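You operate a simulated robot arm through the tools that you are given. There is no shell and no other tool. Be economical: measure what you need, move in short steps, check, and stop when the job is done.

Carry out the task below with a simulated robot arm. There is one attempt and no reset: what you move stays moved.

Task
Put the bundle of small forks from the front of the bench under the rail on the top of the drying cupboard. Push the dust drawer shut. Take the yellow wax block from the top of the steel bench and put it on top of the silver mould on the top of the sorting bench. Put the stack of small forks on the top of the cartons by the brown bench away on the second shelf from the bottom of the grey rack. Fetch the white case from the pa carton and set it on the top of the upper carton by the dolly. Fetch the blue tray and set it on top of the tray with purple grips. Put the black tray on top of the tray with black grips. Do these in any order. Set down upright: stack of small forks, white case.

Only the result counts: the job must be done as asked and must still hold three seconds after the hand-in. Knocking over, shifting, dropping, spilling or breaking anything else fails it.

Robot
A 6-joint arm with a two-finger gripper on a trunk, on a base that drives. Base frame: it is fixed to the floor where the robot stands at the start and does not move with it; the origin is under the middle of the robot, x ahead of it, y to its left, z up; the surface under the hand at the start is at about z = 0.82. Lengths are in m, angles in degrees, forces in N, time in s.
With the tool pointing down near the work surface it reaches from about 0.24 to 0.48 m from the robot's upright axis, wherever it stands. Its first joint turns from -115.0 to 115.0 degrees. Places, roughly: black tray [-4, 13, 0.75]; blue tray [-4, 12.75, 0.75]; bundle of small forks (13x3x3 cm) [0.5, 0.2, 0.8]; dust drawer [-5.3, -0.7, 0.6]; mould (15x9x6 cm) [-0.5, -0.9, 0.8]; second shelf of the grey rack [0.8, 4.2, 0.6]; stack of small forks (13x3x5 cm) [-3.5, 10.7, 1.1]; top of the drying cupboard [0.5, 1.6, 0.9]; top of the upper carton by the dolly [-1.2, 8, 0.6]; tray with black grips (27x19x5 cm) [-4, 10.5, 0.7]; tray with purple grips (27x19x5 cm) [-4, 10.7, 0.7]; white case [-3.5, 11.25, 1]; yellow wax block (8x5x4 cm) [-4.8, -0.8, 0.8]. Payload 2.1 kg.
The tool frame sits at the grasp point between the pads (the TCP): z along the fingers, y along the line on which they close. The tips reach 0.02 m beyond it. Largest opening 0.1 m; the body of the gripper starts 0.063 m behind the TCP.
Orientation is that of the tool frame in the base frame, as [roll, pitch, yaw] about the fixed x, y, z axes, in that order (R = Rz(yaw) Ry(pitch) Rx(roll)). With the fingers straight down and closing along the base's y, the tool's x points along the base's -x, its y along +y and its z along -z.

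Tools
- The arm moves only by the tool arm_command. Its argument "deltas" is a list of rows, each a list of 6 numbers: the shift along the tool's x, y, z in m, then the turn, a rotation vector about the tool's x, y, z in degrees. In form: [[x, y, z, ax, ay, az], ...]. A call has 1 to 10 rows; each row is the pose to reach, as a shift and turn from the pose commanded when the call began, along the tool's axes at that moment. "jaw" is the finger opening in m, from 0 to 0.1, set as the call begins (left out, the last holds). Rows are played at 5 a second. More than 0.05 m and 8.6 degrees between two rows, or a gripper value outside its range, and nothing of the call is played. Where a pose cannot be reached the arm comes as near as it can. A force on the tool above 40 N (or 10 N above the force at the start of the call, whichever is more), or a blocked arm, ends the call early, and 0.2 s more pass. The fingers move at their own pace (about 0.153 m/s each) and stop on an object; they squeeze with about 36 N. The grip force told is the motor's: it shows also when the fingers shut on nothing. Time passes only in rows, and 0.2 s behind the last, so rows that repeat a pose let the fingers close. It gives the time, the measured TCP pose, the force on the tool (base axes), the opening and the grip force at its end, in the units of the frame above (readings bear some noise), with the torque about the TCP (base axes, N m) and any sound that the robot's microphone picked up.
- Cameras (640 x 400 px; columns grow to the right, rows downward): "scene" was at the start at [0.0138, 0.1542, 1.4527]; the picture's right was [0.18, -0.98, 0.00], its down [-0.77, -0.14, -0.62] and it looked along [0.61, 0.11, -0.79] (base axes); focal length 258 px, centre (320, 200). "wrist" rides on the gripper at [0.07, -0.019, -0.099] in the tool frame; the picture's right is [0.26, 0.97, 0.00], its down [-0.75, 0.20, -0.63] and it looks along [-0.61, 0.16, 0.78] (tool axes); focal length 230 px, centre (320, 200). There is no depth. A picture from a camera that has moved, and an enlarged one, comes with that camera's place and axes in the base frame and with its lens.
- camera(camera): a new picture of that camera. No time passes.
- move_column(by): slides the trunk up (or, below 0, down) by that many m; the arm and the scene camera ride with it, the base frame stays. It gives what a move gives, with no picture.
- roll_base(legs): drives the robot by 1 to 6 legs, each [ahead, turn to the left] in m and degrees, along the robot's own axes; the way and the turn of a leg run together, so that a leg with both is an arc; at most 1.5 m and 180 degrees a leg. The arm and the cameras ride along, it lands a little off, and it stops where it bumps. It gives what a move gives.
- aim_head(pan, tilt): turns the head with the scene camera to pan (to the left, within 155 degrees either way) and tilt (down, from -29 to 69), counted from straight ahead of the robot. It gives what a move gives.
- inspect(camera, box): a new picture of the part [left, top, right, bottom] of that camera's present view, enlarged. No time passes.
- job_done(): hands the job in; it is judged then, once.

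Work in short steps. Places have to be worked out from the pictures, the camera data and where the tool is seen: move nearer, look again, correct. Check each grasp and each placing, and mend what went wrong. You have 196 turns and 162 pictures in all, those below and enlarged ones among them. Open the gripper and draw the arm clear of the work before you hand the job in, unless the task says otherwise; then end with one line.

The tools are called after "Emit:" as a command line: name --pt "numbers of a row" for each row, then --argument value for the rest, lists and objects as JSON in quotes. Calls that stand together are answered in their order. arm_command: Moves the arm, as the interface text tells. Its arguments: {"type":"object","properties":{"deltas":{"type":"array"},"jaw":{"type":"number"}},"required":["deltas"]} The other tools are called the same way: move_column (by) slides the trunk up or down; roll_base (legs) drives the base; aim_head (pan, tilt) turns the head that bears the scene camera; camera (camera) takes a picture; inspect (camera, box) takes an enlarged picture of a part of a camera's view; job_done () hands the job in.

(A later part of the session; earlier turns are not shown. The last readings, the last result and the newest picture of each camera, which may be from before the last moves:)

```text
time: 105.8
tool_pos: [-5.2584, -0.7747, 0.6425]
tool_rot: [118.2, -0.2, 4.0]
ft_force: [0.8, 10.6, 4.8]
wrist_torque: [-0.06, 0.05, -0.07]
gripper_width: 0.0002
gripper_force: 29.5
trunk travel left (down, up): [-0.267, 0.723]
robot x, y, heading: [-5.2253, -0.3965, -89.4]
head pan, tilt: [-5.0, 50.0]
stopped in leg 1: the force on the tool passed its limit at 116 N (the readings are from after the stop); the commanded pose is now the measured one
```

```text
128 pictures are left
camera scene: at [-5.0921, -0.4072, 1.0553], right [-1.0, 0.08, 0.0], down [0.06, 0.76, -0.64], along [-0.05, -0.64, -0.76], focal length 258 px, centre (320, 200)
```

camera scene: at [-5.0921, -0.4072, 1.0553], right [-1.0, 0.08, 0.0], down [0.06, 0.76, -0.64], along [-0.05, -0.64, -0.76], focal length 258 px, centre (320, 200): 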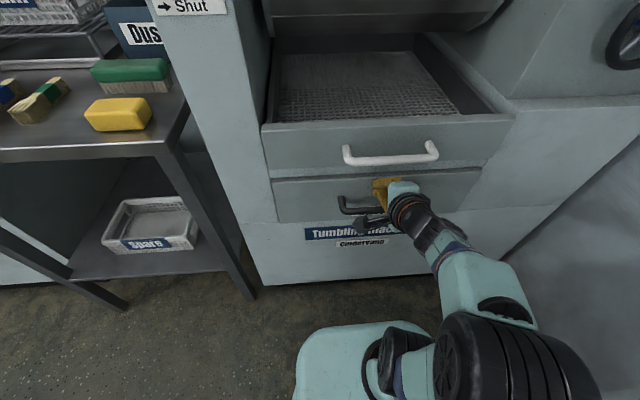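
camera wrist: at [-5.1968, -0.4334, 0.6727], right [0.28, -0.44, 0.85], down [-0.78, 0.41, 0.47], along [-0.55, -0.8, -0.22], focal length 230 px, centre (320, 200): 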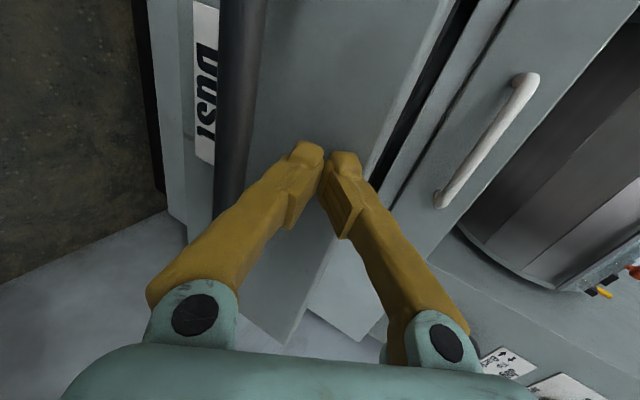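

The drawer is shut (blocked at the stop). I back off, raise the trunk and bring the tool upright again.

Emit:
roll_base --legs '[[-0.42, 0]]'

Emit:
move_column --by 0.3

Emit:
arm_command --pt "0 0 -0.01 8 0 0" --pt "0 0 -0.02 16 0 0" --pt "0 0 -0.03 24 0 0" --pt "0 0 -0.04 32 0 0" --pt "0 0 -0.05 40 0 0" --pt "0 0 -0.06 48 0 0" --pt "0 0 -0.07 56 0 0" --pt "0 0 -0.07 61.8 0 0" --jaw 0.1

Emit:
camera --camera "scene"

```text
time: 108.4
tool_pos: [-5.2606, -0.3566, 0.6411]
tool_rot: [118.3, -0.2, 4.1]
ft_force: [0.2, 0.3, 0.2]
wrist_torque: [0.03, 0.0, -0.01]
gripper_width: 0.0
gripper_force: 29.8
trunk travel left (down, up): [-0.267, 0.723]
robot x, y, heading: [-5.2304, 0.0281, -89.3]
head pan, tilt: [-5.0, 50.0]
```

```text
time: 111.4
tool_pos: [-5.2592, -0.3573, 0.9413]
tool_rot: [118.3, -0.3, 4.2]
ft_force: [-0.3, 0.1, -0.2]
wrist_torque: [0.02, -0.03, -0.02]
gripper_width: 0.0
gripper_force: 29.6
trunk travel left (down, up): [-0.567, 0.423]
robot x, y, heading: [-5.2272, 0.0237, -89.6]
head pan, tilt: [-5.0, 50.0]
```

```text
time: 113.2
tool_pos: [-5.2651, -0.2947, 0.9741]
tool_rot: [-179.9, -0.2, 4.0]
ft_force: [-0.1, -0.1, -0.6]
wrist_torque: [0.01, 0.02, 0.0]
gripper_width: 0.0998
gripper_force: 0.0
out of reach, approached as far as the arm can: row 1, 2
trunk travel left (down, up): [-0.567, 0.423]
robot x, y, heading: [-5.2301, 0.0252, -89.2]
head pan, tilt: [-5.0, 50.0]
```

```text
127 pictures are left
camera scene: at [-5.0958, 0.0093, 1.3553], right [-1.0, 0.08, 0.0], down [0.06, 0.76, -0.64], along [-0.05, -0.64, -0.77], focal length 258 px, centre (320, 200)
```

scene: 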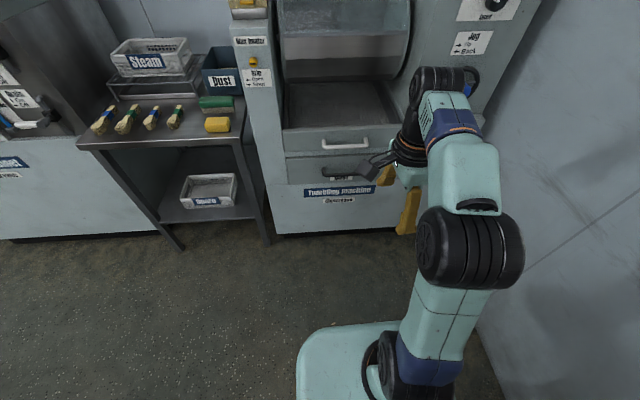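

Drawer is flush. Now to the wax block: drive across so I face it.

Emit:
roll_base --legs '[[0, 89.5], [0.43, 0], [0, -90], [0.3, 0]]'

Emit:
aim_head --pan 0 --tilt 50

Emit:
camera --camera "scene"

Emit:
camera --camera "wrist"

```text
time: 125.1
tool_pos: [-4.8482, -0.6004, 0.9737]
tool_rot: [-179.9, -0.2, 2.6]
ft_force: [-0.4, 0.3, -0.6]
wrist_torque: [-0.01, 0.08, 0.02]
gripper_width: 0.1001
gripper_force: 0.0
trunk travel left (down, up): [-0.567, 0.423]
robot x, y, heading: [-4.8081, -0.281, -91.1]
head pan, tilt: [-5.0, 50.0]
```

```text
time: 125.8
tool_pos: [-4.8475, -0.5983, 0.9743]
tool_rot: [-179.8, -0.2, 2.7]
ft_force: [0.9, 0.1, -0.2]
wrist_torque: [0.02, 0.0, -0.01]
gripper_width: 0.1002
gripper_force: 0.0
trunk travel left (down, up): [-0.567, 0.423]
robot x, y, heading: [-4.8058, -0.2767, -90.9]
head pan, tilt: [0.0, 50.0]
```

```text
126 pictures are left
camera scene: at [-4.6655, -0.2977, 1.3553], right [-1.0, 0.01, 0.0], down [0.01, 0.77, -0.64], along [-0.01, -0.64, -0.77], focal length 258 px, centre (320, 200)
```

scene: 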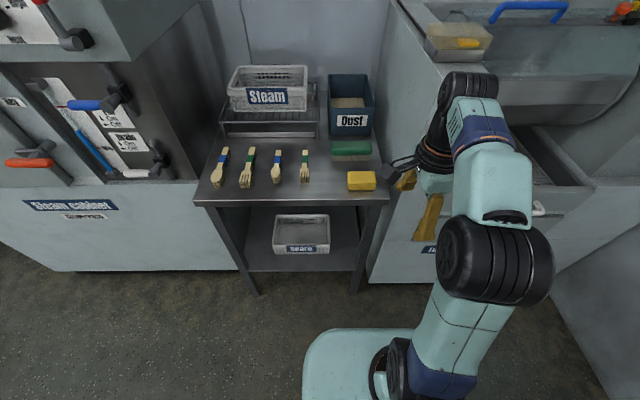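

```text
125 pictures are left
camera wrist: at [-4.7797, -0.5774, 1.0733], right [0.3, -0.95, 0.0], down [-0.74, -0.24, 0.63], along [-0.6, -0.19, -0.78], focal length 230 px, centre (320, 200)
```

wrist: 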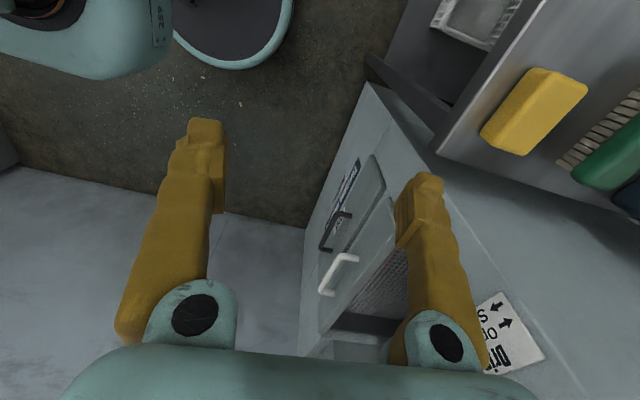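

Block centre ≈ (-4.782, -0.778). I roll 0.08 m nearer and place the open hand over it.

Emit:
roll_base --legs '[[0.09, 0]]'

Emit:
arm_command --pt "0.02 0.03 0.01 0 0 0" --pt "0.04 0.06 0.02 0 0 0" --pt "0.057 0.092 0.03 0 0 0" --pt "0.057 0.092 0.035 0 0 0"

Emit:
camera --camera "wrist"

Emit:
inspect --camera "scene" --box '[200, 100, 480, 280]'

```text
time: 126.9
tool_pos: [-4.8503, -0.6885, 0.9734]
tool_rot: [-179.9, -0.2, 2.7]
ft_force: [-0.4, -0.2, 0.5]
wrist_torque: [0.02, -0.04, 0.01]
gripper_width: 0.1002
gripper_force: 0.0
trunk travel left (down, up): [-0.567, 0.423]
robot x, y, heading: [-4.8041, -0.3723, -90.6]
head pan, tilt: [0.0, 50.0]
```

```text
time: 127.9
tool_pos: [-4.7878, -0.7766, 0.9406]
tool_rot: [-179.9, -0.1, 2.7]
ft_force: [-0.5, -0.4, 0.6]
wrist_torque: [-0.03, -0.04, 0.0]
gripper_width: 0.1003
gripper_force: 0.1
trunk travel left (down, up): [-0.567, 0.423]
robot x, y, heading: [-4.8064, -0.3681, -91.0]
head pan, tilt: [0.0, 50.0]
```

```text
124 pictures are left
camera wrist: at [-4.7191, -0.7557, 1.0385], right [0.3, -0.95, 0.0], down [-0.74, -0.24, 0.63], along [-0.6, -0.19, -0.78], focal length 230 px, centre (320, 200)
```

wrist: 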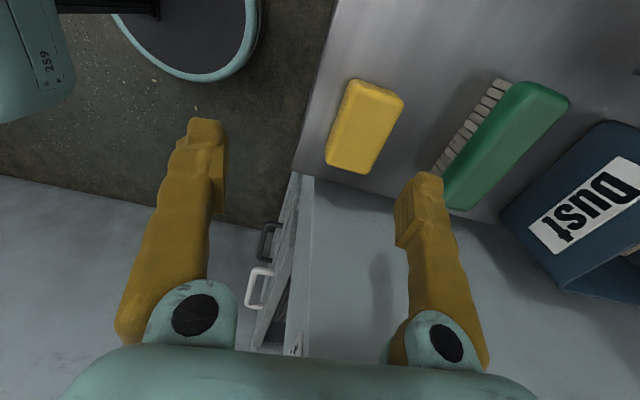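

```text
2.22 times, centred on (340, 190) of scene
camera zoom: at [-4.6669, -0.3872, 1.3553], right [-1.0, 0.01, 0.0], down [0.01, 0.77, -0.64], along [-0.01, -0.64, -0.77], focal length 574 px, centre (276, 222)
```

zoom: 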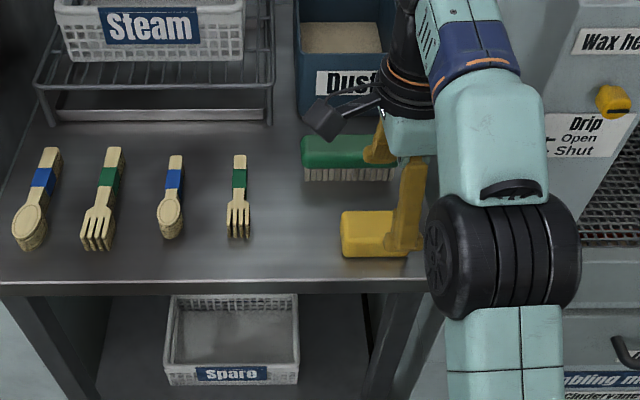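

Triangulating both wrist views, the block is at (-4.788, -0.831) with top at z≈0.805 (bench ≈0.765). I correct, descend part way, and recheck.

Emit:
arm_command --pt "0 0.03 0.02 0 0 0" --pt "-0.002 0.054 0.045 0 0 0" --pt "-0.002 0.054 0.08 0 0 0" --pt "-0.002 0.054 0.08 0 0 0"

Emit:
camera --camera "wrist"

Emit:
inspect --camera "scene" --box '[200, 100, 480, 280]'

```text
time: 128.9
tool_pos: [-4.7871, -0.8275, 0.8573]
tool_rot: [-179.9, 0.0, 2.6]
ft_force: [-0.6, 0.6, -0.8]
wrist_torque: [-0.02, 0.0, -0.01]
gripper_width: 0.1001
gripper_force: 0.2
out of reach, approached as far as the arm can: row 1, 2, 3, 4
trunk travel left (down, up): [-0.567, 0.423]
robot x, y, heading: [-4.8081, -0.3694, -90.9]
head pan, tilt: [0.0, 50.0]
```

```text
122 pictures are left
camera wrist: at [-4.7189, -0.806, 0.9561], right [0.3, -0.95, 0.0], down [-0.74, -0.24, 0.63], along [-0.6, -0.19, -0.78], focal length 230 px, centre (320, 200)
```

wrist: 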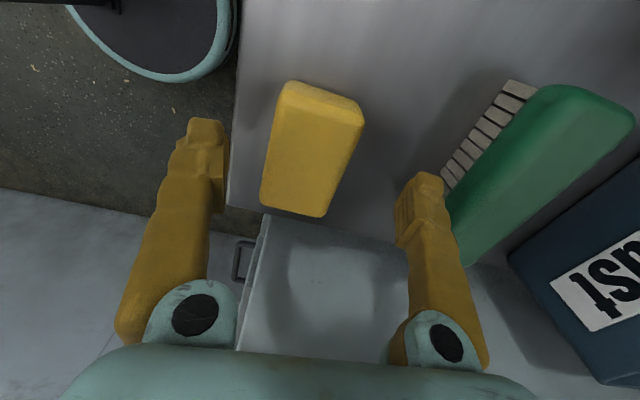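

```text
2.22 times, centred on (340, 190) of scene
camera zoom: at [-4.6667, -0.3877, 1.3553], right [-1.0, 0.01, 0.0], down [0.01, 0.77, -0.64], along [-0.01, -0.64, -0.77], focal length 574 px, centre (276, 222)
```

zoom: 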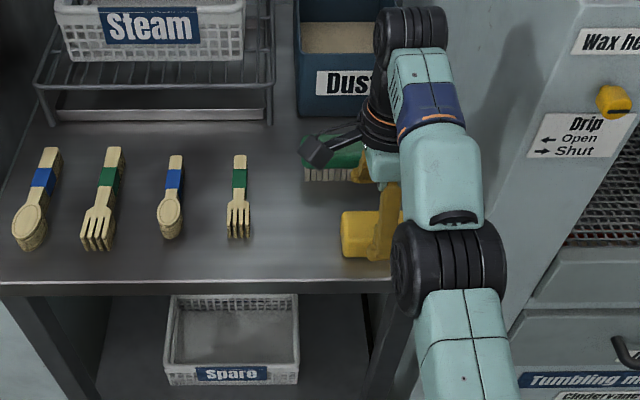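

Block centre (-4.786,-0.823), top ≈0.81. I lower and close.

Emit:
arm_command --pt "0 -0.004 0.03 0 0 0" --pt "0 -0.004 0.05 0 0 0" --pt "0 -0.004 0.064 0 0 0"

Emit:
arm_command --pt "0 0 0 0 0 0" --pt "0 0 0 0 0 0" --pt "0 0 0 0 0 0" --pt "0 0 0 0 0 0" --jaw 0.0

Emit:
camera --camera "wrist"

```text
time: 129.6
tool_pos: [-4.7887, -0.8298, 0.8187]
tool_rot: [177.7, -0.2, 2.7]
ft_force: [-0.2, 6.7, 13.5]
wrist_torque: [0.89, 0.08, 0.0]
gripper_width: 0.1002
gripper_force: 0.1
out of reach, approached as far as the arm can: row 1
trunk travel left (down, up): [-0.567, 0.423]
robot x, y, heading: [-4.8058, -0.3707, -90.5]
head pan, tilt: [0.0, 50.0]
stopped in row 3: the force on the tool passed its limit at 94 N (the readings are from after the stop); the commanded pose is now the measured one
```

```text
time: 130.6
tool_pos: [-4.7869, -0.8289, 0.8203]
tool_rot: [177.1, -0.2, 2.7]
ft_force: [-0.2, 8.0, 25.5]
wrist_torque: [0.93, -0.01, 0.01]
gripper_width: 0.049
gripper_force: 36.1
trunk travel left (down, up): [-0.567, 0.423]
robot x, y, heading: [-4.8079, -0.3695, -90.9]
head pan, tilt: [0.0, 50.0]
stopped in row 4: the force on the tool passed its limit at 41 N (the readings are from after the stop); the commanded pose is now the measured one
```

```text
120 pictures are left
camera wrist: at [-4.7188, -0.8028, 0.9192], right [0.3, -0.95, 0.05], down [-0.74, -0.2, 0.64], along [-0.6, -0.23, -0.77], focal length 230 px, centre (320, 200)
```

wrist: 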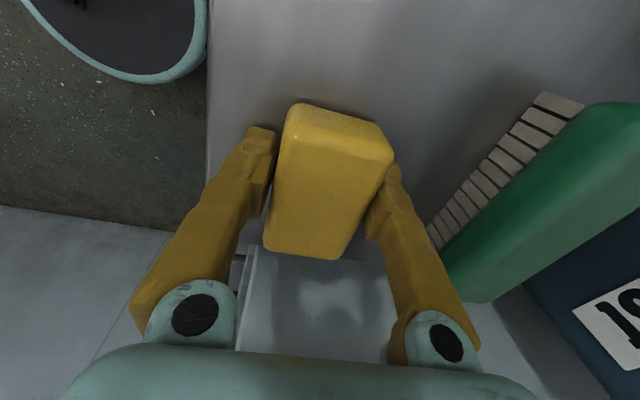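

The tips touched the bench (surface ≈0.80); the block is gripped at 4.9 cm. I lift it.

Emit:
arm_command --pt "0 0 -0.01 0 0 0" --pt "0 0 -0.04 0 0 0" --pt "0 0 -0.08 0 0 0" --pt "0 -0.04 -0.11 0 0 0" --pt "0 -0.08 -0.14 0 0 0" --pt "0 -0.12 -0.17 0 0 0" --pt "0 -0.15 -0.2 0 0 0" --pt "0 -0.17 -0.24 0 0 0"

Emit:
camera --camera "wrist"

```text
time: 132.4
tool_pos: [-4.7967, -0.6531, 1.0487]
tool_rot: [177.4, -0.2, 2.7]
ft_force: [-0.1, 0.5, -1.7]
wrist_torque: [0.0, 0.0, 0.0]
gripper_width: 0.0486
gripper_force: 35.7
out of reach, approached as far as the arm can: row 3
trunk travel left (down, up): [-0.567, 0.423]
robot x, y, heading: [-4.8062, -0.3673, -90.6]
head pan, tilt: [0.0, 50.0]
```

```text
119 pictures are left
camera wrist: at [-4.7283, -0.6266, 1.1462], right [0.3, -0.95, 0.04], down [-0.74, -0.21, 0.64], along [-0.6, -0.23, -0.77], focal length 230 px, centre (320, 200)
```

wrist: 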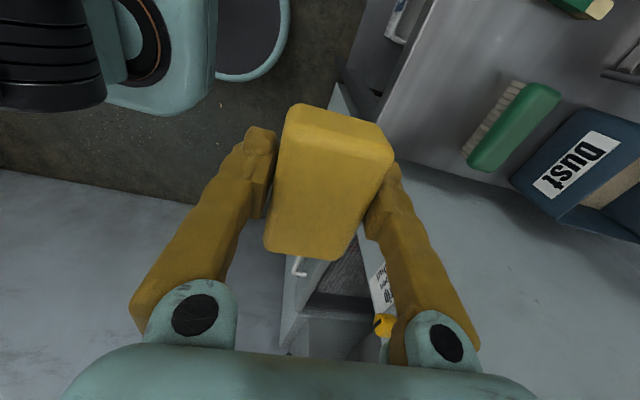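

Lifted well. I back away and drive along the corridor to the sorting bench.

Emit:
roll_base --legs '[[-0.75, 0], [0, 90.8], [1.45, 0], [1.45, 0], [1.35, 0]]'

Emit:
roll_base --legs '[[0, -90]]'

Emit:
aim_head --pan 5 --tilt 40

Emit:
camera --camera "scene"

```text
time: 160.3
tool_pos: [-0.2478, 0.344, 1.0469]
tool_rot: [177.3, -0.2, 92.6]
ft_force: [-0.3, 0.5, -0.6]
wrist_torque: [-0.01, -0.01, 0.01]
gripper_width: 0.049
gripper_force: 36.3
trunk travel left (down, up): [-0.567, 0.423]
robot x, y, heading: [-0.5304, 0.3344, -1.1]
head pan, tilt: [0.0, 50.0]
```

```text
time: 164.5
tool_pos: [-0.5222, 0.053, 1.0484]
tool_rot: [177.4, -0.2, 2.7]
ft_force: [0.1, -0.2, -1.0]
wrist_torque: [0.01, -0.01, 0.02]
gripper_width: 0.0488
gripper_force: 35.9
trunk travel left (down, up): [-0.567, 0.423]
robot x, y, heading: [-0.5317, 0.3363, -90.6]
head pan, tilt: [0.0, 50.0]
```

```text
time: 165.2
tool_pos: [-0.5231, 0.0515, 1.0477]
tool_rot: [177.4, -0.2, 2.7]
ft_force: [-0.1, 0.6, -1.1]
wrist_torque: [-0.01, -0.01, -0.03]
gripper_width: 0.0491
gripper_force: 36.0
trunk travel left (down, up): [-0.567, 0.423]
robot x, y, heading: [-0.5308, 0.3373, -90.7]
head pan, tilt: [5.0, 40.0]
```

```text
118 pictures are left
camera scene: at [-0.3843, 0.309, 1.3694], right [-1.0, -0.07, 0.0], down [-0.05, 0.64, -0.77], along [0.06, -0.76, -0.64], focal length 258 px, centre (320, 200)
```

scene: 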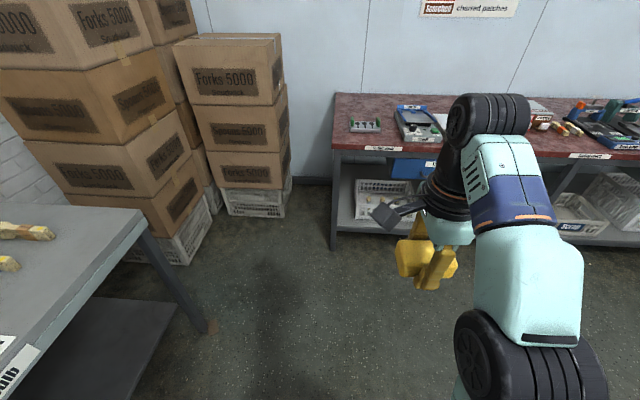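

The mould should be the small piece at the bench's end, (-0.51,-0.91). I drive nearer and look closely.

Emit:
roll_base --legs '[[0.55, 0]]'

Emit:
aim_head --pan 0 --tilt 48

Emit:
camera --camera "scene"

Emit:
inspect --camera "wrist" --box '[340, 0, 640, 200]'

```text
time: 168.4
tool_pos: [-0.5331, -0.5003, 1.0488]
tool_rot: [177.4, -0.2, 2.3]
ft_force: [-1.1, -0.8, -0.6]
wrist_torque: [0.02, -0.01, -0.01]
gripper_width: 0.0488
gripper_force: 35.9
trunk travel left (down, up): [-0.567, 0.423]
robot x, y, heading: [-0.5396, -0.2166, -91.2]
head pan, tilt: [5.0, 40.0]
```

```text
time: 169.1
tool_pos: [-0.531, -0.5005, 1.0478]
tool_rot: [177.5, -0.2, 2.4]
ft_force: [-1.1, -0.6, -1.2]
wrist_torque: [-0.04, 0.01, 0.03]
gripper_width: 0.0487
gripper_force: 35.8
trunk travel left (down, up): [-0.567, 0.423]
robot x, y, heading: [-0.5371, -0.2131, -91.2]
head pan, tilt: [0.0, 48.0]
```

```text
117 pictures are left
camera scene: at [-0.4002, -0.2376, 1.358], right [-1.0, 0.02, 0.0], down [0.01, 0.74, -0.67], along [-0.01, -0.67, -0.74], focal length 258 px, centre (320, 200)
```

scene: 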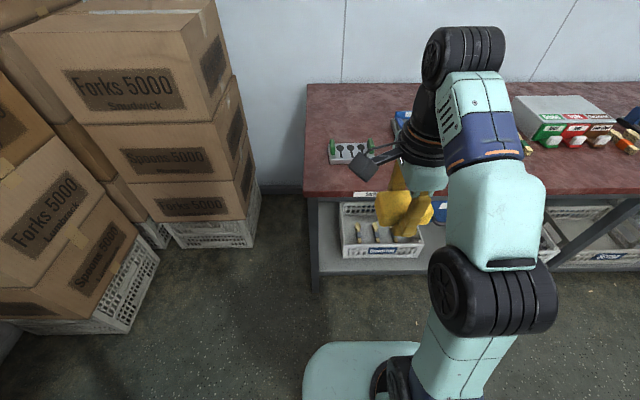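

```text
2.00 times, centred on (490, 100) of wrist
camera zoom: at [-0.4629, -0.4746, 1.1457], right [0.3, -0.95, 0.04], down [-0.74, -0.2, 0.64], along [-0.6, -0.22, -0.77], focal length 460 px, centre (-20, 400)
```

zoom: 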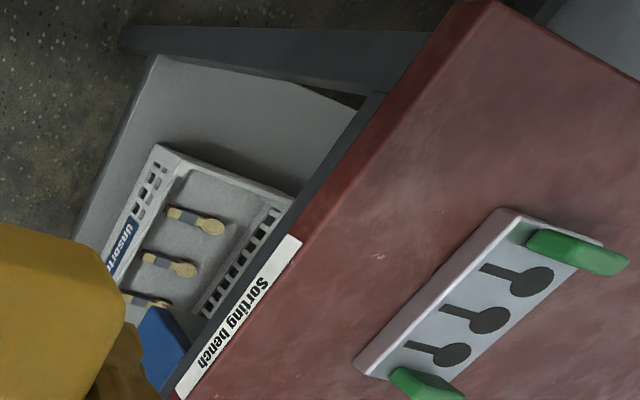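

It is the silver spoon mould at ≈(-0.51,-0.91); the bench edge is at y≈-0.76. I roll 0.23 m closer and view it from above.

Emit:
roll_base --legs '[[0.23, 0]]'

Emit:
camera --camera "scene"

Emit:
camera --camera "wrist"

```text
time: 170.8
tool_pos: [-0.5355, -0.7291, 1.0472]
tool_rot: [177.4, -0.3, 2.5]
ft_force: [0.7, -0.6, -0.5]
wrist_torque: [0.0, -0.01, 0.02]
gripper_width: 0.0486
gripper_force: 35.7
trunk travel left (down, up): [-0.567, 0.423]
robot x, y, heading: [-0.5438, -0.4492, -90.8]
head pan, tilt: [0.0, 48.0]
```

```text
115 pictures are left
camera scene: at [-0.4044, -0.4665, 1.358], right [-1.0, 0.02, 0.0], down [0.01, 0.74, -0.67], along [-0.01, -0.67, -0.74], focal length 258 px, centre (320, 200)
```

scene: 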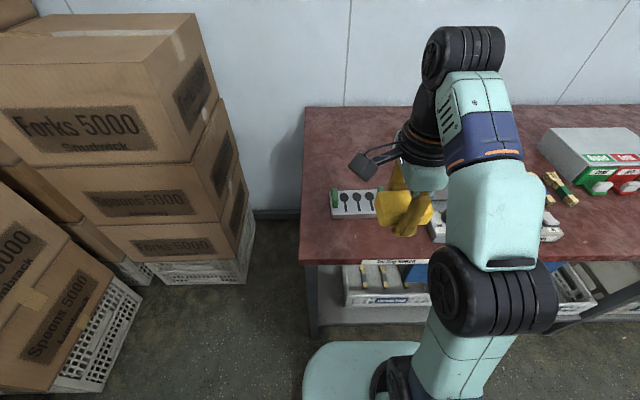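

```text
114 pictures are left
camera wrist: at [-0.4671, -0.7034, 1.1456], right [0.3, -0.95, 0.04], down [-0.74, -0.2, 0.64], along [-0.6, -0.22, -0.77], focal length 230 px, centre (320, 200)
```

wrist: 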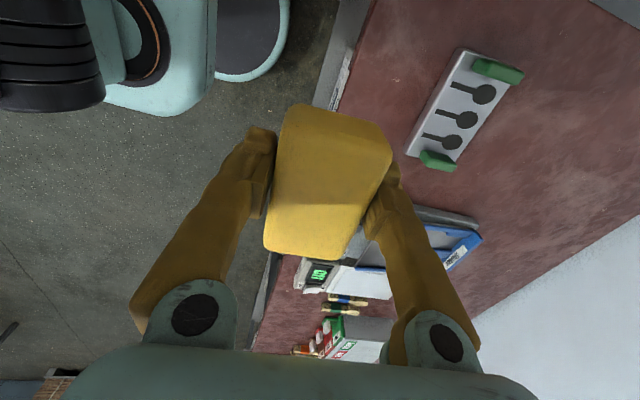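

Mould plate centre ≈ (-0.508,-0.92). I raise the trunk for reach and carry the block above it.

Emit:
move_column --by 0.15

Emit:
arm_command --pt "0.002 0.02 0.035 0 0 0" --pt "0.004 0.045 0.07 0 0 0" --pt "0.007 0.07 0.1 0 0 0" --pt "0.01 0.095 0.13 0 0 0" --pt "0.013 0.115 0.165 0 0 0" --pt "0.016 0.14 0.2 0 0 0" --pt "0.019 0.16 0.23 0 0 0" --pt "0.0195 0.181 0.255 0 0 0" --pt "0.0195 0.181 0.255 0 0 0"

Emit:
camera --camera "wrist"

Emit:
inspect --camera "scene" --box '[260, 130, 540, 310]'

```text
time: 172.6
tool_pos: [-0.5363, -0.7283, 1.1972]
tool_rot: [177.4, -0.3, 2.4]
ft_force: [-0.3, -0.1, -1.3]
wrist_torque: [0.01, 0.02, -0.01]
gripper_width: 0.0488
gripper_force: 36.1
trunk travel left (down, up): [-0.717, 0.273]
robot x, y, heading: [-0.546, -0.4443, -90.9]
head pan, tilt: [0.0, 48.0]
```

```text
time: 174.6
tool_pos: [-0.5081, -0.9191, 0.9504]
tool_rot: [177.5, -0.2, 2.4]
ft_force: [0.1, -0.2, -0.5]
wrist_torque: [-0.01, -0.04, 0.02]
gripper_width: 0.0489
gripper_force: 36.3
trunk travel left (down, up): [-0.717, 0.273]
robot x, y, heading: [-0.5463, -0.4457, -91.0]
head pan, tilt: [0.0, 48.0]
```

```text
113 pictures are left
camera wrist: at [-0.4388, -0.8933, 1.0484], right [0.3, -0.95, 0.05], down [-0.74, -0.2, 0.64], along [-0.6, -0.22, -0.77], focal length 230 px, centre (320, 200)
```

wrist: 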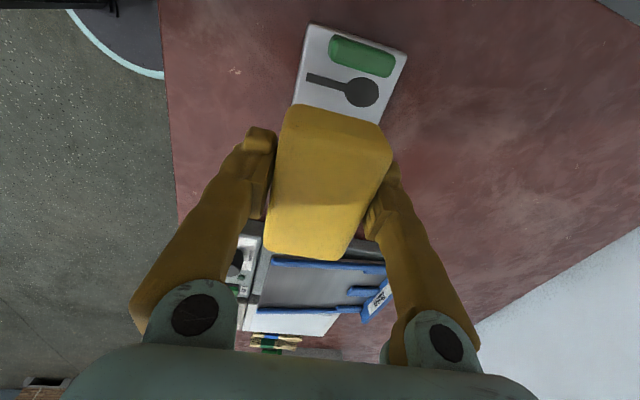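

```text
2.22 times, centred on (400, 220) of scene
camera zoom: at [-0.4044, -0.4653, 1.508], right [-1.0, 0.02, 0.0], down [0.01, 0.74, -0.67], along [-0.01, -0.67, -0.74], focal length 574 px, centre (142, 156)
```

zoom: 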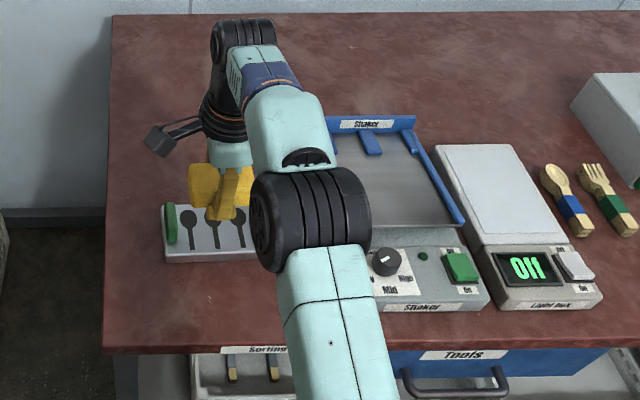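

The plate centre appears nearer (-0.513,-0.938). I shift 2 cm back and lower until it touches.

Emit:
arm_command --pt "-0.003 0.01 0.02 0 0 0" --pt "-0.005 0.018 0.04 0 0 0" --pt "-0.005 0.018 0.05 0 0 0" --pt "-0.005 0.018 0.056 0 0 0" --pt "-0.005 0.018 0.062 0 0 0" --pt "-0.005 0.018 0.068 0 0 0" --pt "-0.005 0.018 0.074 0 0 0"

Emit:
camera --camera "wrist"

Emit:
inspect --camera "scene" --box '[300, 180, 440, 270]'

```text
time: 176.2
tool_pos: [-0.511, -0.9385, 0.8776]
tool_rot: [177.4, -0.2, 2.4]
ft_force: [0.1, 0.0, -1.6]
wrist_torque: [-0.04, -0.02, 0.01]
gripper_width: 0.0487
gripper_force: 36.2
out of reach, approached as far as the arm can: row 2, 3, 4, 5, 6, 7
trunk travel left (down, up): [-0.717, 0.273]
robot x, y, heading: [-0.5486, -0.4454, -91.2]
head pan, tilt: [0.0, 48.0]
```

```text
111 pictures are left
camera wrist: at [-0.4426, -0.9122, 0.9757], right [0.3, -0.95, 0.04], down [-0.74, -0.2, 0.64], along [-0.6, -0.22, -0.77], focal length 230 px, centre (320, 200)
```

wrist: 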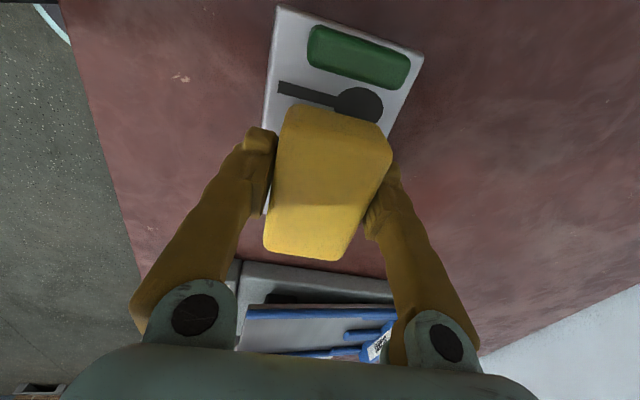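

```text
4.44 times, centred on (370, 225) of scene
camera zoom: at [-0.4043, -0.4663, 1.508], right [-1.0, 0.02, 0.0], down [0.01, 0.74, -0.67], along [-0.01, -0.67, -0.74], focal length 1149 px, centre (98, 89)
```

zoom: 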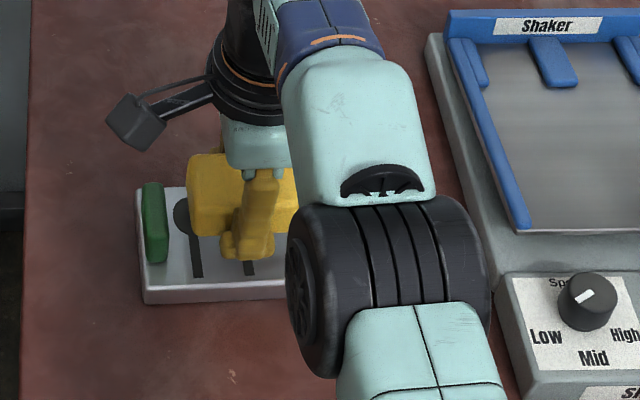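

Aligned over the plate; no contact yet at 0.878. I go on lowering in small steps.

Emit:
arm_command --pt "0 0 0.006 0 0 0" --pt "0 0 0.012 0 0 0" --pt "0 0 0.017 0 0 0" --pt "0 0 0.022 0 0 0" --pt "0 0 0.026 0 0 0" --pt "0 0 0.03 0 0 0"

```text
time: 177.6
tool_pos: [-0.5124, -0.9379, 0.8487]
tool_rot: [177.4, -0.3, 2.4]
ft_force: [0.0, -0.9, -0.6]
wrist_torque: [-0.01, -0.01, 0.01]
gripper_width: 0.0489
gripper_force: 35.5
trunk travel left (down, up): [-0.717, 0.273]
robot x, y, heading: [-0.5415, -0.4464, -90.9]
head pan, tilt: [0.0, 48.0]
```

Emit:
camera --camera "wrist"

Emit:
inspect --camera "scene" --box '[300, 180, 440, 270]'

```text
109 pictures are left
camera wrist: at [-0.4428, -0.9124, 0.9463], right [0.3, -0.95, 0.05], down [-0.74, -0.2, 0.64], along [-0.6, -0.22, -0.77], focal length 230 px, centre (320, 200)
```

wrist: 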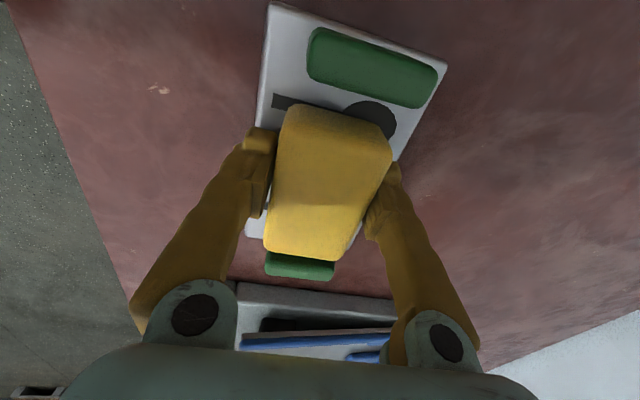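

```text
4.44 times, centred on (370, 225) of scene
camera zoom: at [-0.4043, -0.4663, 1.508], right [-1.0, 0.02, 0.0], down [0.01, 0.74, -0.67], along [-0.01, -0.67, -0.74], focal length 1149 px, centre (98, 89)
```

zoom: 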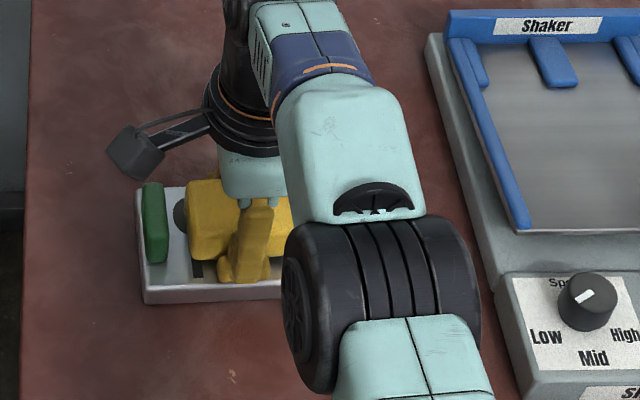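

Still free, well inside both grips. Lower further.

Emit:
arm_command --pt "0 0 0.004 0 0 0" --pt "0 0 0.008 0 0 0" --pt "0 0 0.012 0 0 0" --pt "0 0 0.015 0 0 0" --pt "0 0 0.018 0 0 0"

Emit:
camera --camera "wrist"

```text
time: 178.4
tool_pos: [-0.5113, -0.9381, 0.844]
tool_rot: [176.3, -0.2, 2.4]
ft_force: [0.5, 5.7, 16.7]
wrist_torque: [0.64, -0.01, 0.04]
gripper_width: 0.0486
gripper_force: 36.1
out of reach, approached as far as the arm can: row 3
trunk travel left (down, up): [-0.717, 0.273]
robot x, y, heading: [-0.5435, -0.4456, -91.0]
head pan, tilt: [0.0, 48.0]
stopped in row 4: the force on the tool passed its limit at 44 N (the readings are from after the stop); the commanded pose is now the measured one
```

```text
107 pictures are left
camera wrist: at [-0.4428, -0.9101, 0.9412], right [0.3, -0.95, 0.06], down [-0.75, -0.19, 0.64], along [-0.6, -0.24, -0.77], focal length 230 px, centre (320, 200)
```

wrist: 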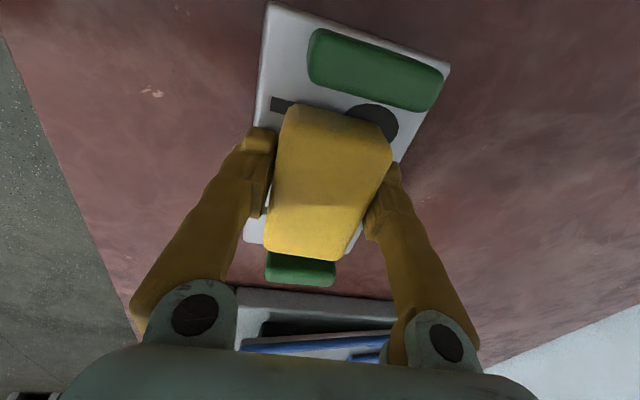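

Contact with the plate. I relieve the pressure by 2 mm, then open and rise.

Emit:
arm_command --pt "0 0 -0.0015 0 0 0" --pt "0 0 -0.003 0.5 0 0"

Emit:
arm_command --pt "0 0 0 0 0 0" --pt "0 0 0 0 0 0" --pt "0 0 -0.03 0 0 0" --pt "0 0 -0.07 0 0 0" --pt "0 0 -0.11 0 0 0" --jaw 0.07

Emit:
camera --camera "wrist"

```text
time: 179.0
tool_pos: [-0.5119, -0.9377, 0.8431]
tool_rot: [177.0, -0.2, 2.4]
ft_force: [0.4, 0.9, 3.4]
wrist_torque: [0.14, -0.02, -0.02]
gripper_width: 0.0489
gripper_force: 36.5
trunk travel left (down, up): [-0.717, 0.273]
robot x, y, heading: [-0.5406, -0.4483, -91.2]
head pan, tilt: [0.0, 48.0]
```

```text
time: 180.2
tool_pos: [-0.5123, -0.9278, 0.9541]
tool_rot: [177.1, -0.2, 2.4]
ft_force: [0.7, 0.2, 0.7]
wrist_torque: [-0.03, -0.04, 0.0]
gripper_width: 0.0698
gripper_force: 0.1
out of reach, approached as far as the arm can: row 5
trunk travel left (down, up): [-0.717, 0.273]
robot x, y, heading: [-0.5438, -0.4466, -90.6]
head pan, tilt: [0.0, 48.0]
```

```text
106 pictures are left
camera wrist: at [-0.443, -0.9027, 1.051], right [0.3, -0.95, 0.05], down [-0.75, -0.2, 0.64], along [-0.6, -0.23, -0.77], focal length 230 px, centre (320, 200)
```

wrist: 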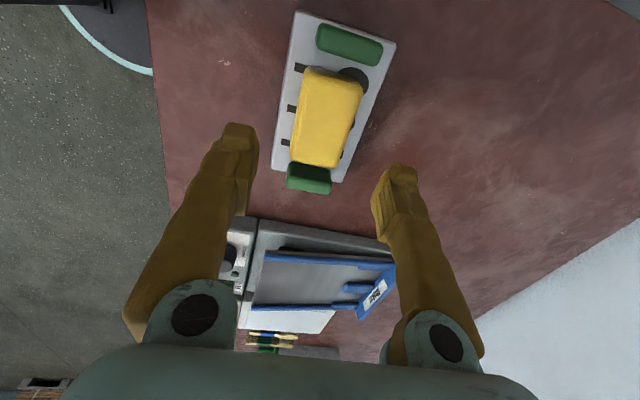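

The block sits on the mould; I check closely that it lies flat.

Emit:
inspect --camera "wrist" --box '[240, 0, 440, 210]'

Emit:
arm_command --pt "0 -0.04 -0.02 0.9 0 0" --pt "0 -0.08 -0.04 1.8 0 0" --pt "0 -0.12 -0.07 2.9 0 0" --pt "0 -0.16 -0.1 2.9 0 0" --pt "0 -0.2 -0.12 2.9 0 0"

Emit:
inspect --camera "scene" --box '[300, 180, 440, 270]'

```text
1.90 times, centred on (340, 105) of wrist
camera zoom: at [-0.443, -0.9027, 1.051], right [0.3, -0.95, 0.05], down [-0.75, -0.2, 0.64], along [-0.6, -0.23, -0.77], focal length 438 px, centre (282, 381)
```

zoom: 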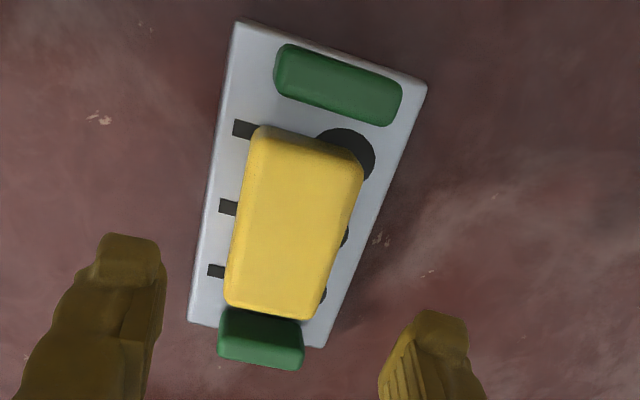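

```text
time: 181.4
tool_pos: [-0.521, -0.7216, 1.0625]
tool_rot: [179.9, -0.2, 2.4]
ft_force: [-1.0, 0.3, 0.0]
wrist_torque: [-0.01, -0.01, 0.0]
gripper_width: 0.0701
gripper_force: 0.1
trunk travel left (down, up): [-0.717, 0.273]
robot x, y, heading: [-0.5407, -0.4455, -91.1]
head pan, tilt: [0.0, 48.0]
```

```text
4.44 times, centred on (370, 225) of scene
camera zoom: at [-0.4046, -0.4639, 1.508], right [-1.0, 0.02, 0.0], down [0.01, 0.74, -0.67], along [-0.01, -0.67, -0.74], focal length 1149 px, centre (98, 89)
```

zoom: 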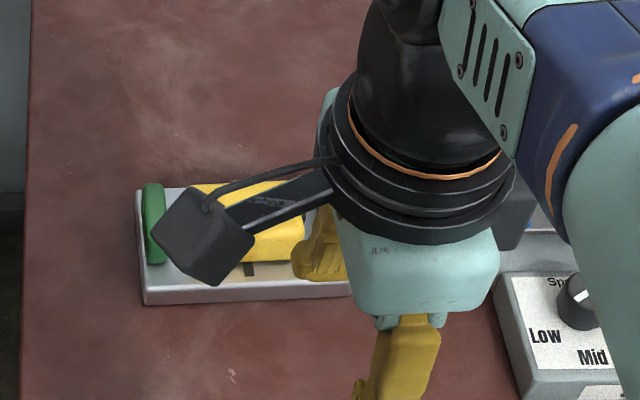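

I back off and take a clear look at the placed block.

Emit:
roll_base --legs '[[-0.4, 0]]'

Emit:
inspect --camera "scene" --box '[300, 100, 440, 200]'

```text
time: 183.9
tool_pos: [-0.5146, -0.3208, 1.0611]
tool_rot: [-180.0, -0.3, 2.4]
ft_force: [-0.1, 0.3, -0.3]
wrist_torque: [0.03, 0.0, -0.03]
gripper_width: 0.0698
gripper_force: 0.0
trunk travel left (down, up): [-0.717, 0.273]
robot x, y, heading: [-0.5361, -0.0434, -91.0]
head pan, tilt: [0.0, 48.0]
```

```text
4.00 times, centred on (370, 150) of scene
camera zoom: at [-0.3971, -0.0635, 1.508], right [-1.0, 0.02, 0.0], down [0.01, 0.74, -0.67], along [-0.01, -0.67, -0.74], focal length 1034 px, centre (120, 400)
```

zoom: 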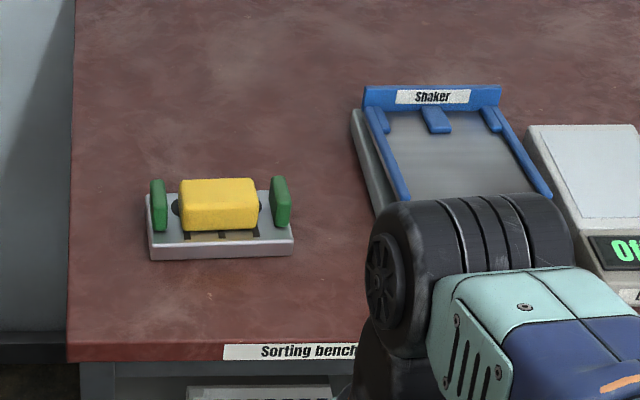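

The wax block is flat on the mould. Next I head north along the aisle.

Emit:
roll_base --legs '[[0, 180], [1.4, 0], [1.4, 0], [1.0, 0]]'

Emit:
aim_head --pan 0 --tilt 12

Emit:
camera --camera "scene"

Emit:
aim_head --pan -60 --tilt 30

Emit:
camera --camera "scene"

```text
time: 209.6
tool_pos: [-0.5125, 4.0264, 1.0622]
tool_rot: [-179.9, -0.2, -177.3]
ft_force: [0.1, -0.4, 0.4]
wrist_torque: [-0.01, -0.01, 0.02]
gripper_width: 0.0702
gripper_force: 0.0
trunk travel left (down, up): [-0.717, 0.273]
robot x, y, heading: [-0.4864, 3.7475, 89.5]
head pan, tilt: [0.0, 48.0]
```

```text
time: 210.6
tool_pos: [-0.5114, 4.0262, 1.0619]
tool_rot: [179.9, -0.3, -177.1]
ft_force: [1.2, -0.7, -0.2]
wrist_torque: [-0.01, 0.0, -0.05]
gripper_width: 0.0701
gripper_force: 0.1
trunk travel left (down, up): [-0.717, 0.273]
robot x, y, heading: [-0.4917, 3.7457, 89.4]
head pan, tilt: [0.0, 12.0]
```

```text
102 pictures are left
camera scene: at [-0.6283, 3.7837, 1.5638], right [1.0, -0.01, 0.0], down [0.0, -0.21, -0.98], along [0.01, 0.98, -0.21], focal length 258 px, centre (320, 200)
```

scene: 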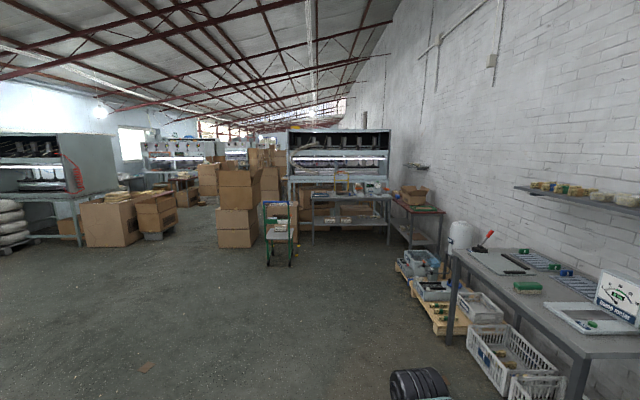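

```text
time: 211.9
tool_pos: [-0.5124, 4.0261, 1.0616]
tool_rot: [-180.0, -0.2, -177.2]
ft_force: [-0.2, -0.7, 0.1]
wrist_torque: [0.01, 0.04, -0.04]
gripper_width: 0.0701
gripper_force: 0.1
trunk travel left (down, up): [-0.717, 0.273]
robot x, y, heading: [-0.4887, 3.7512, 89.4]
head pan, tilt: [-60.0, 30.0]
```

```text
101 pictures are left
camera scene: at [-0.5505, 3.7348, 1.5348], right [0.49, -0.87, 0.0], down [-0.44, -0.25, -0.87], along [0.75, 0.43, -0.5], focal length 258 px, centre (320, 200)
```

scene: 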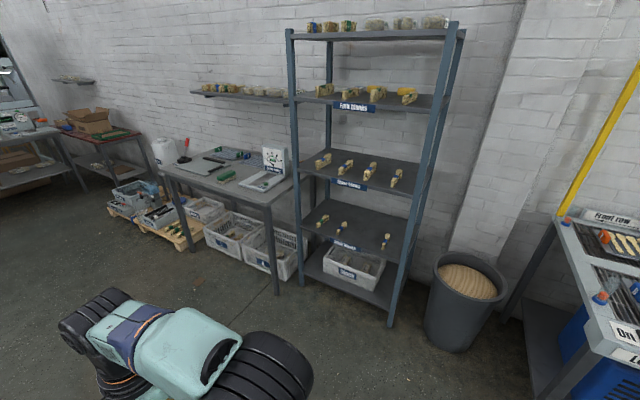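

The grey rack's second shelf has a free gap. I go on north, first to the aisle near x≈-2.5.

Emit:
roll_base --legs '[[1.4, 0], [0, 60], [1.2, 0], [1.2, 0], [0, -60]]'

Emit:
aim_head --pan 0 --tilt 12

Emit:
camera --camera "scene"

Emit:
aim_head --pan -45 --tilt 20

Emit:
camera --camera "scene"

```text
time: 235.5
tool_pos: [-2.5878, 6.5994, 1.0614]
tool_rot: [-180.0, -0.1, -176.0]
ft_force: [0.8, -0.6, -0.6]
wrist_torque: [-0.03, -0.01, 0.0]
gripper_width: 0.07
gripper_force: 0.1
trunk travel left (down, up): [-0.717, 0.273]
robot x, y, heading: [-2.559, 6.3235, 90.7]
head pan, tilt: [-60.0, 30.0]
```

```text
time: 236.8
tool_pos: [-2.5872, 6.6005, 1.0617]
tool_rot: [-180.0, -0.3, -176.1]
ft_force: [0.1, 0.3, -0.5]
wrist_torque: [0.02, 0.01, 0.01]
gripper_width: 0.0701
gripper_force: 0.1
trunk travel left (down, up): [-0.717, 0.273]
robot x, y, heading: [-2.5572, 6.3238, 90.7]
head pan, tilt: [0.0, 12.0]
```

```text
100 pictures are left
camera scene: at [-2.6983, 6.3559, 1.5639], right [1.0, 0.01, 0.0], down [0.0, -0.21, -0.98], along [-0.01, 0.98, -0.21], focal length 258 px, centre (320, 200)
```

scene: 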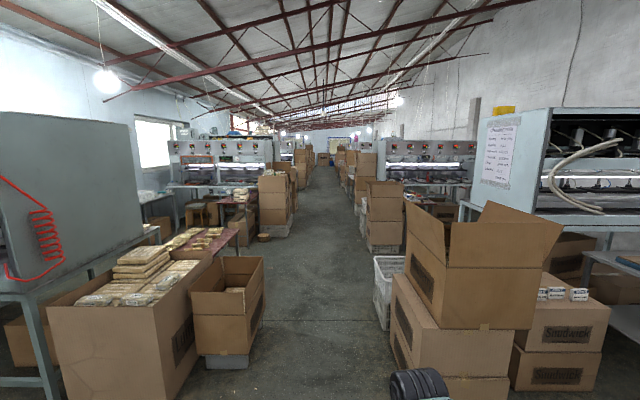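

```text
time: 237.9
tool_pos: [-2.5888, 6.6007, 1.0618]
tool_rot: [180.0, -0.2, -176.0]
ft_force: [-0.2, -0.3, 0.2]
wrist_torque: [-0.01, -0.02, -0.01]
gripper_width: 0.0696
gripper_force: 0.1
trunk travel left (down, up): [-0.717, 0.273]
robot x, y, heading: [-2.5577, 6.3221, 90.4]
head pan, tilt: [-45.0, 20.0]
```

```text
99 pictures are left
camera scene: at [-2.6325, 6.3291, 1.5509], right [0.71, -0.7, 0.0], down [-0.24, -0.24, -0.94], along [0.66, 0.67, -0.34], focal length 258 px, centre (320, 200)
```

scene: 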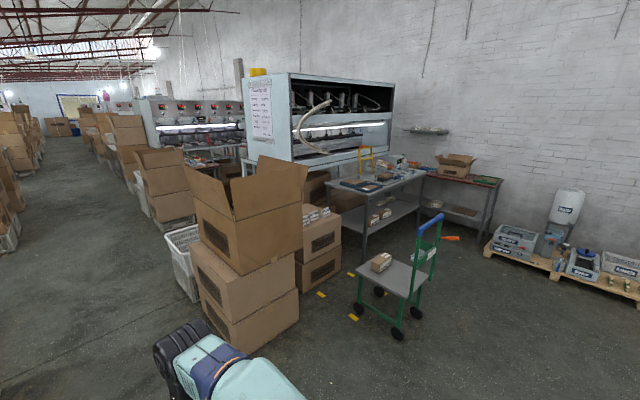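

The aisle is open; the carton stack with my targets is on the left near (-3.5, 10.7). I drive up the aisle.

Emit:
roll_base --legs '[[0, 2.5], [1.3, 0], [1.3, 0], [1.0, 0]]'

Emit:
aim_head --pan 40 --tilt 20

Emit:
camera --camera "scene"

```text
time: 255.8
tool_pos: [-2.7646, 10.2026, 1.0628]
tool_rot: [180.0, -0.3, -174.6]
ft_force: [0.0, -0.9, -0.3]
wrist_torque: [0.01, 0.02, 0.0]
gripper_width: 0.0701
gripper_force: 0.1
trunk travel left (down, up): [-0.717, 0.273]
robot x, y, heading: [-2.7294, 9.9281, 91.7]
head pan, tilt: [-45.0, 20.0]
```

```text
time: 257.4
tool_pos: [-2.7656, 10.2025, 1.0618]
tool_rot: [180.0, -0.4, -174.6]
ft_force: [-0.4, -0.3, 0.3]
wrist_torque: [-0.02, 0.0, 0.01]
gripper_width: 0.0699
gripper_force: 0.0
trunk travel left (down, up): [-0.717, 0.273]
robot x, y, heading: [-2.729, 9.9249, 91.9]
head pan, tilt: [40.0, 20.0]
```

```text
98 pictures are left
camera scene: at [-2.9286, 9.9313, 1.5509], right [0.74, 0.67, 0.0], down [0.23, -0.25, -0.94], along [-0.63, 0.7, -0.34], focal length 258 px, centre (320, 200)
```

scene: 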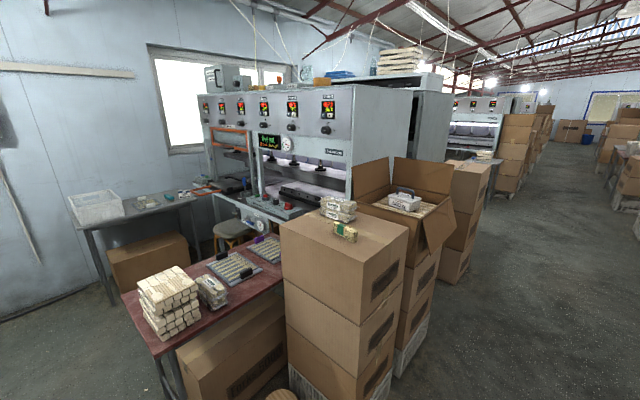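

I see the carton top with fork stacks, the open carton with the white case, and the trays on the red-topped bench. Enlarging.

Emit:
inspect --camera "scene" --box '[280, 150, 470, 270]'

Emit:
inspect --camera "scene" --box '[110, 200, 310, 340]'

```text
3.33 times, centred on (375, 210) of scene
camera zoom: at [-2.9286, 9.9313, 1.5509], right [0.74, 0.67, 0.0], down [0.23, -0.25, -0.94], along [-0.63, 0.7, -0.34], focal length 862 px, centre (137, 167)
```

zoom: 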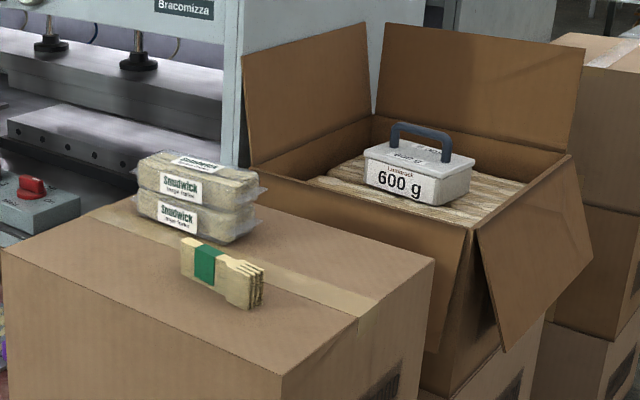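

```text
2.86 times, centred on (210, 270) of scene
camera zoom: at [-2.9286, 9.9313, 1.5509], right [0.74, 0.67, 0.0], down [0.23, -0.25, -0.94], along [-0.63, 0.7, -0.34], focal length 739 px, centre (634, 0)
```

zoom: 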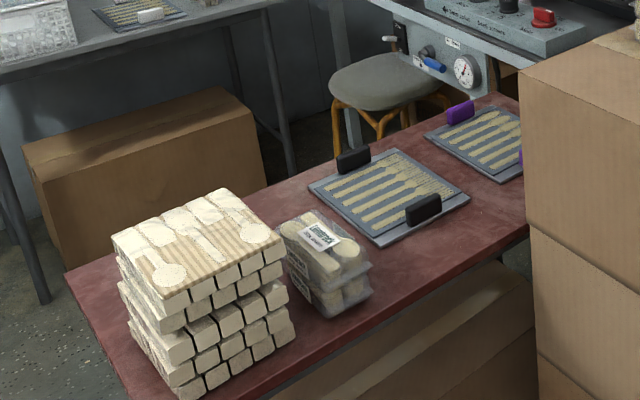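

The forks stack (green band) is at ≈(-3.47,10.69) lying along x; the case is in the open carton. The trays with black and purple grips are on the red bench. Next I look at the blue and black trays further on.

Emit:
roll_base --legs '[[1.3, 0], [1.0, 0]]'

Emit:
aim_head --pan 75 --tilt 25

Emit:
camera --camera "scene"

```text
time: 268.7
tool_pos: [-2.8333, 12.4985, 1.0618]
tool_rot: [179.9, -0.2, -174.7]
ft_force: [-0.8, 0.6, 0.4]
wrist_torque: [-0.01, -0.01, -0.01]
gripper_width: 0.0701
gripper_force: 0.1
trunk travel left (down, up): [-0.717, 0.273]
robot x, y, heading: [-2.7965, 12.2218, 92.0]
head pan, tilt: [40.0, 20.0]
```

```text
time: 269.7
tool_pos: [-2.8353, 12.4983, 1.0622]
tool_rot: [-180.0, -0.2, -174.6]
ft_force: [0.1, 0.2, 0.4]
wrist_torque: [0.01, -0.02, 0.01]
gripper_width: 0.0701
gripper_force: 0.0
trunk travel left (down, up): [-0.717, 0.273]
robot x, y, heading: [-2.7998, 12.2231, 91.7]
head pan, tilt: [75.0, 25.0]
```

```text
95 pictures are left
camera scene: at [-3.0259, 12.1792, 1.5428], right [0.23, 0.97, 0.0], down [0.41, -0.1, -0.91], along [-0.88, 0.21, -0.42], focal length 258 px, centre (320, 200)
```

scene: 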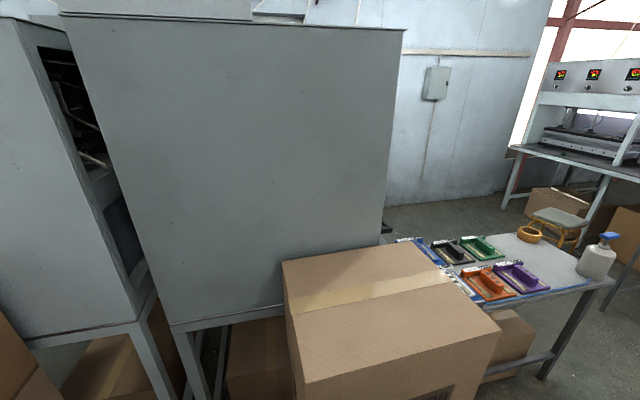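

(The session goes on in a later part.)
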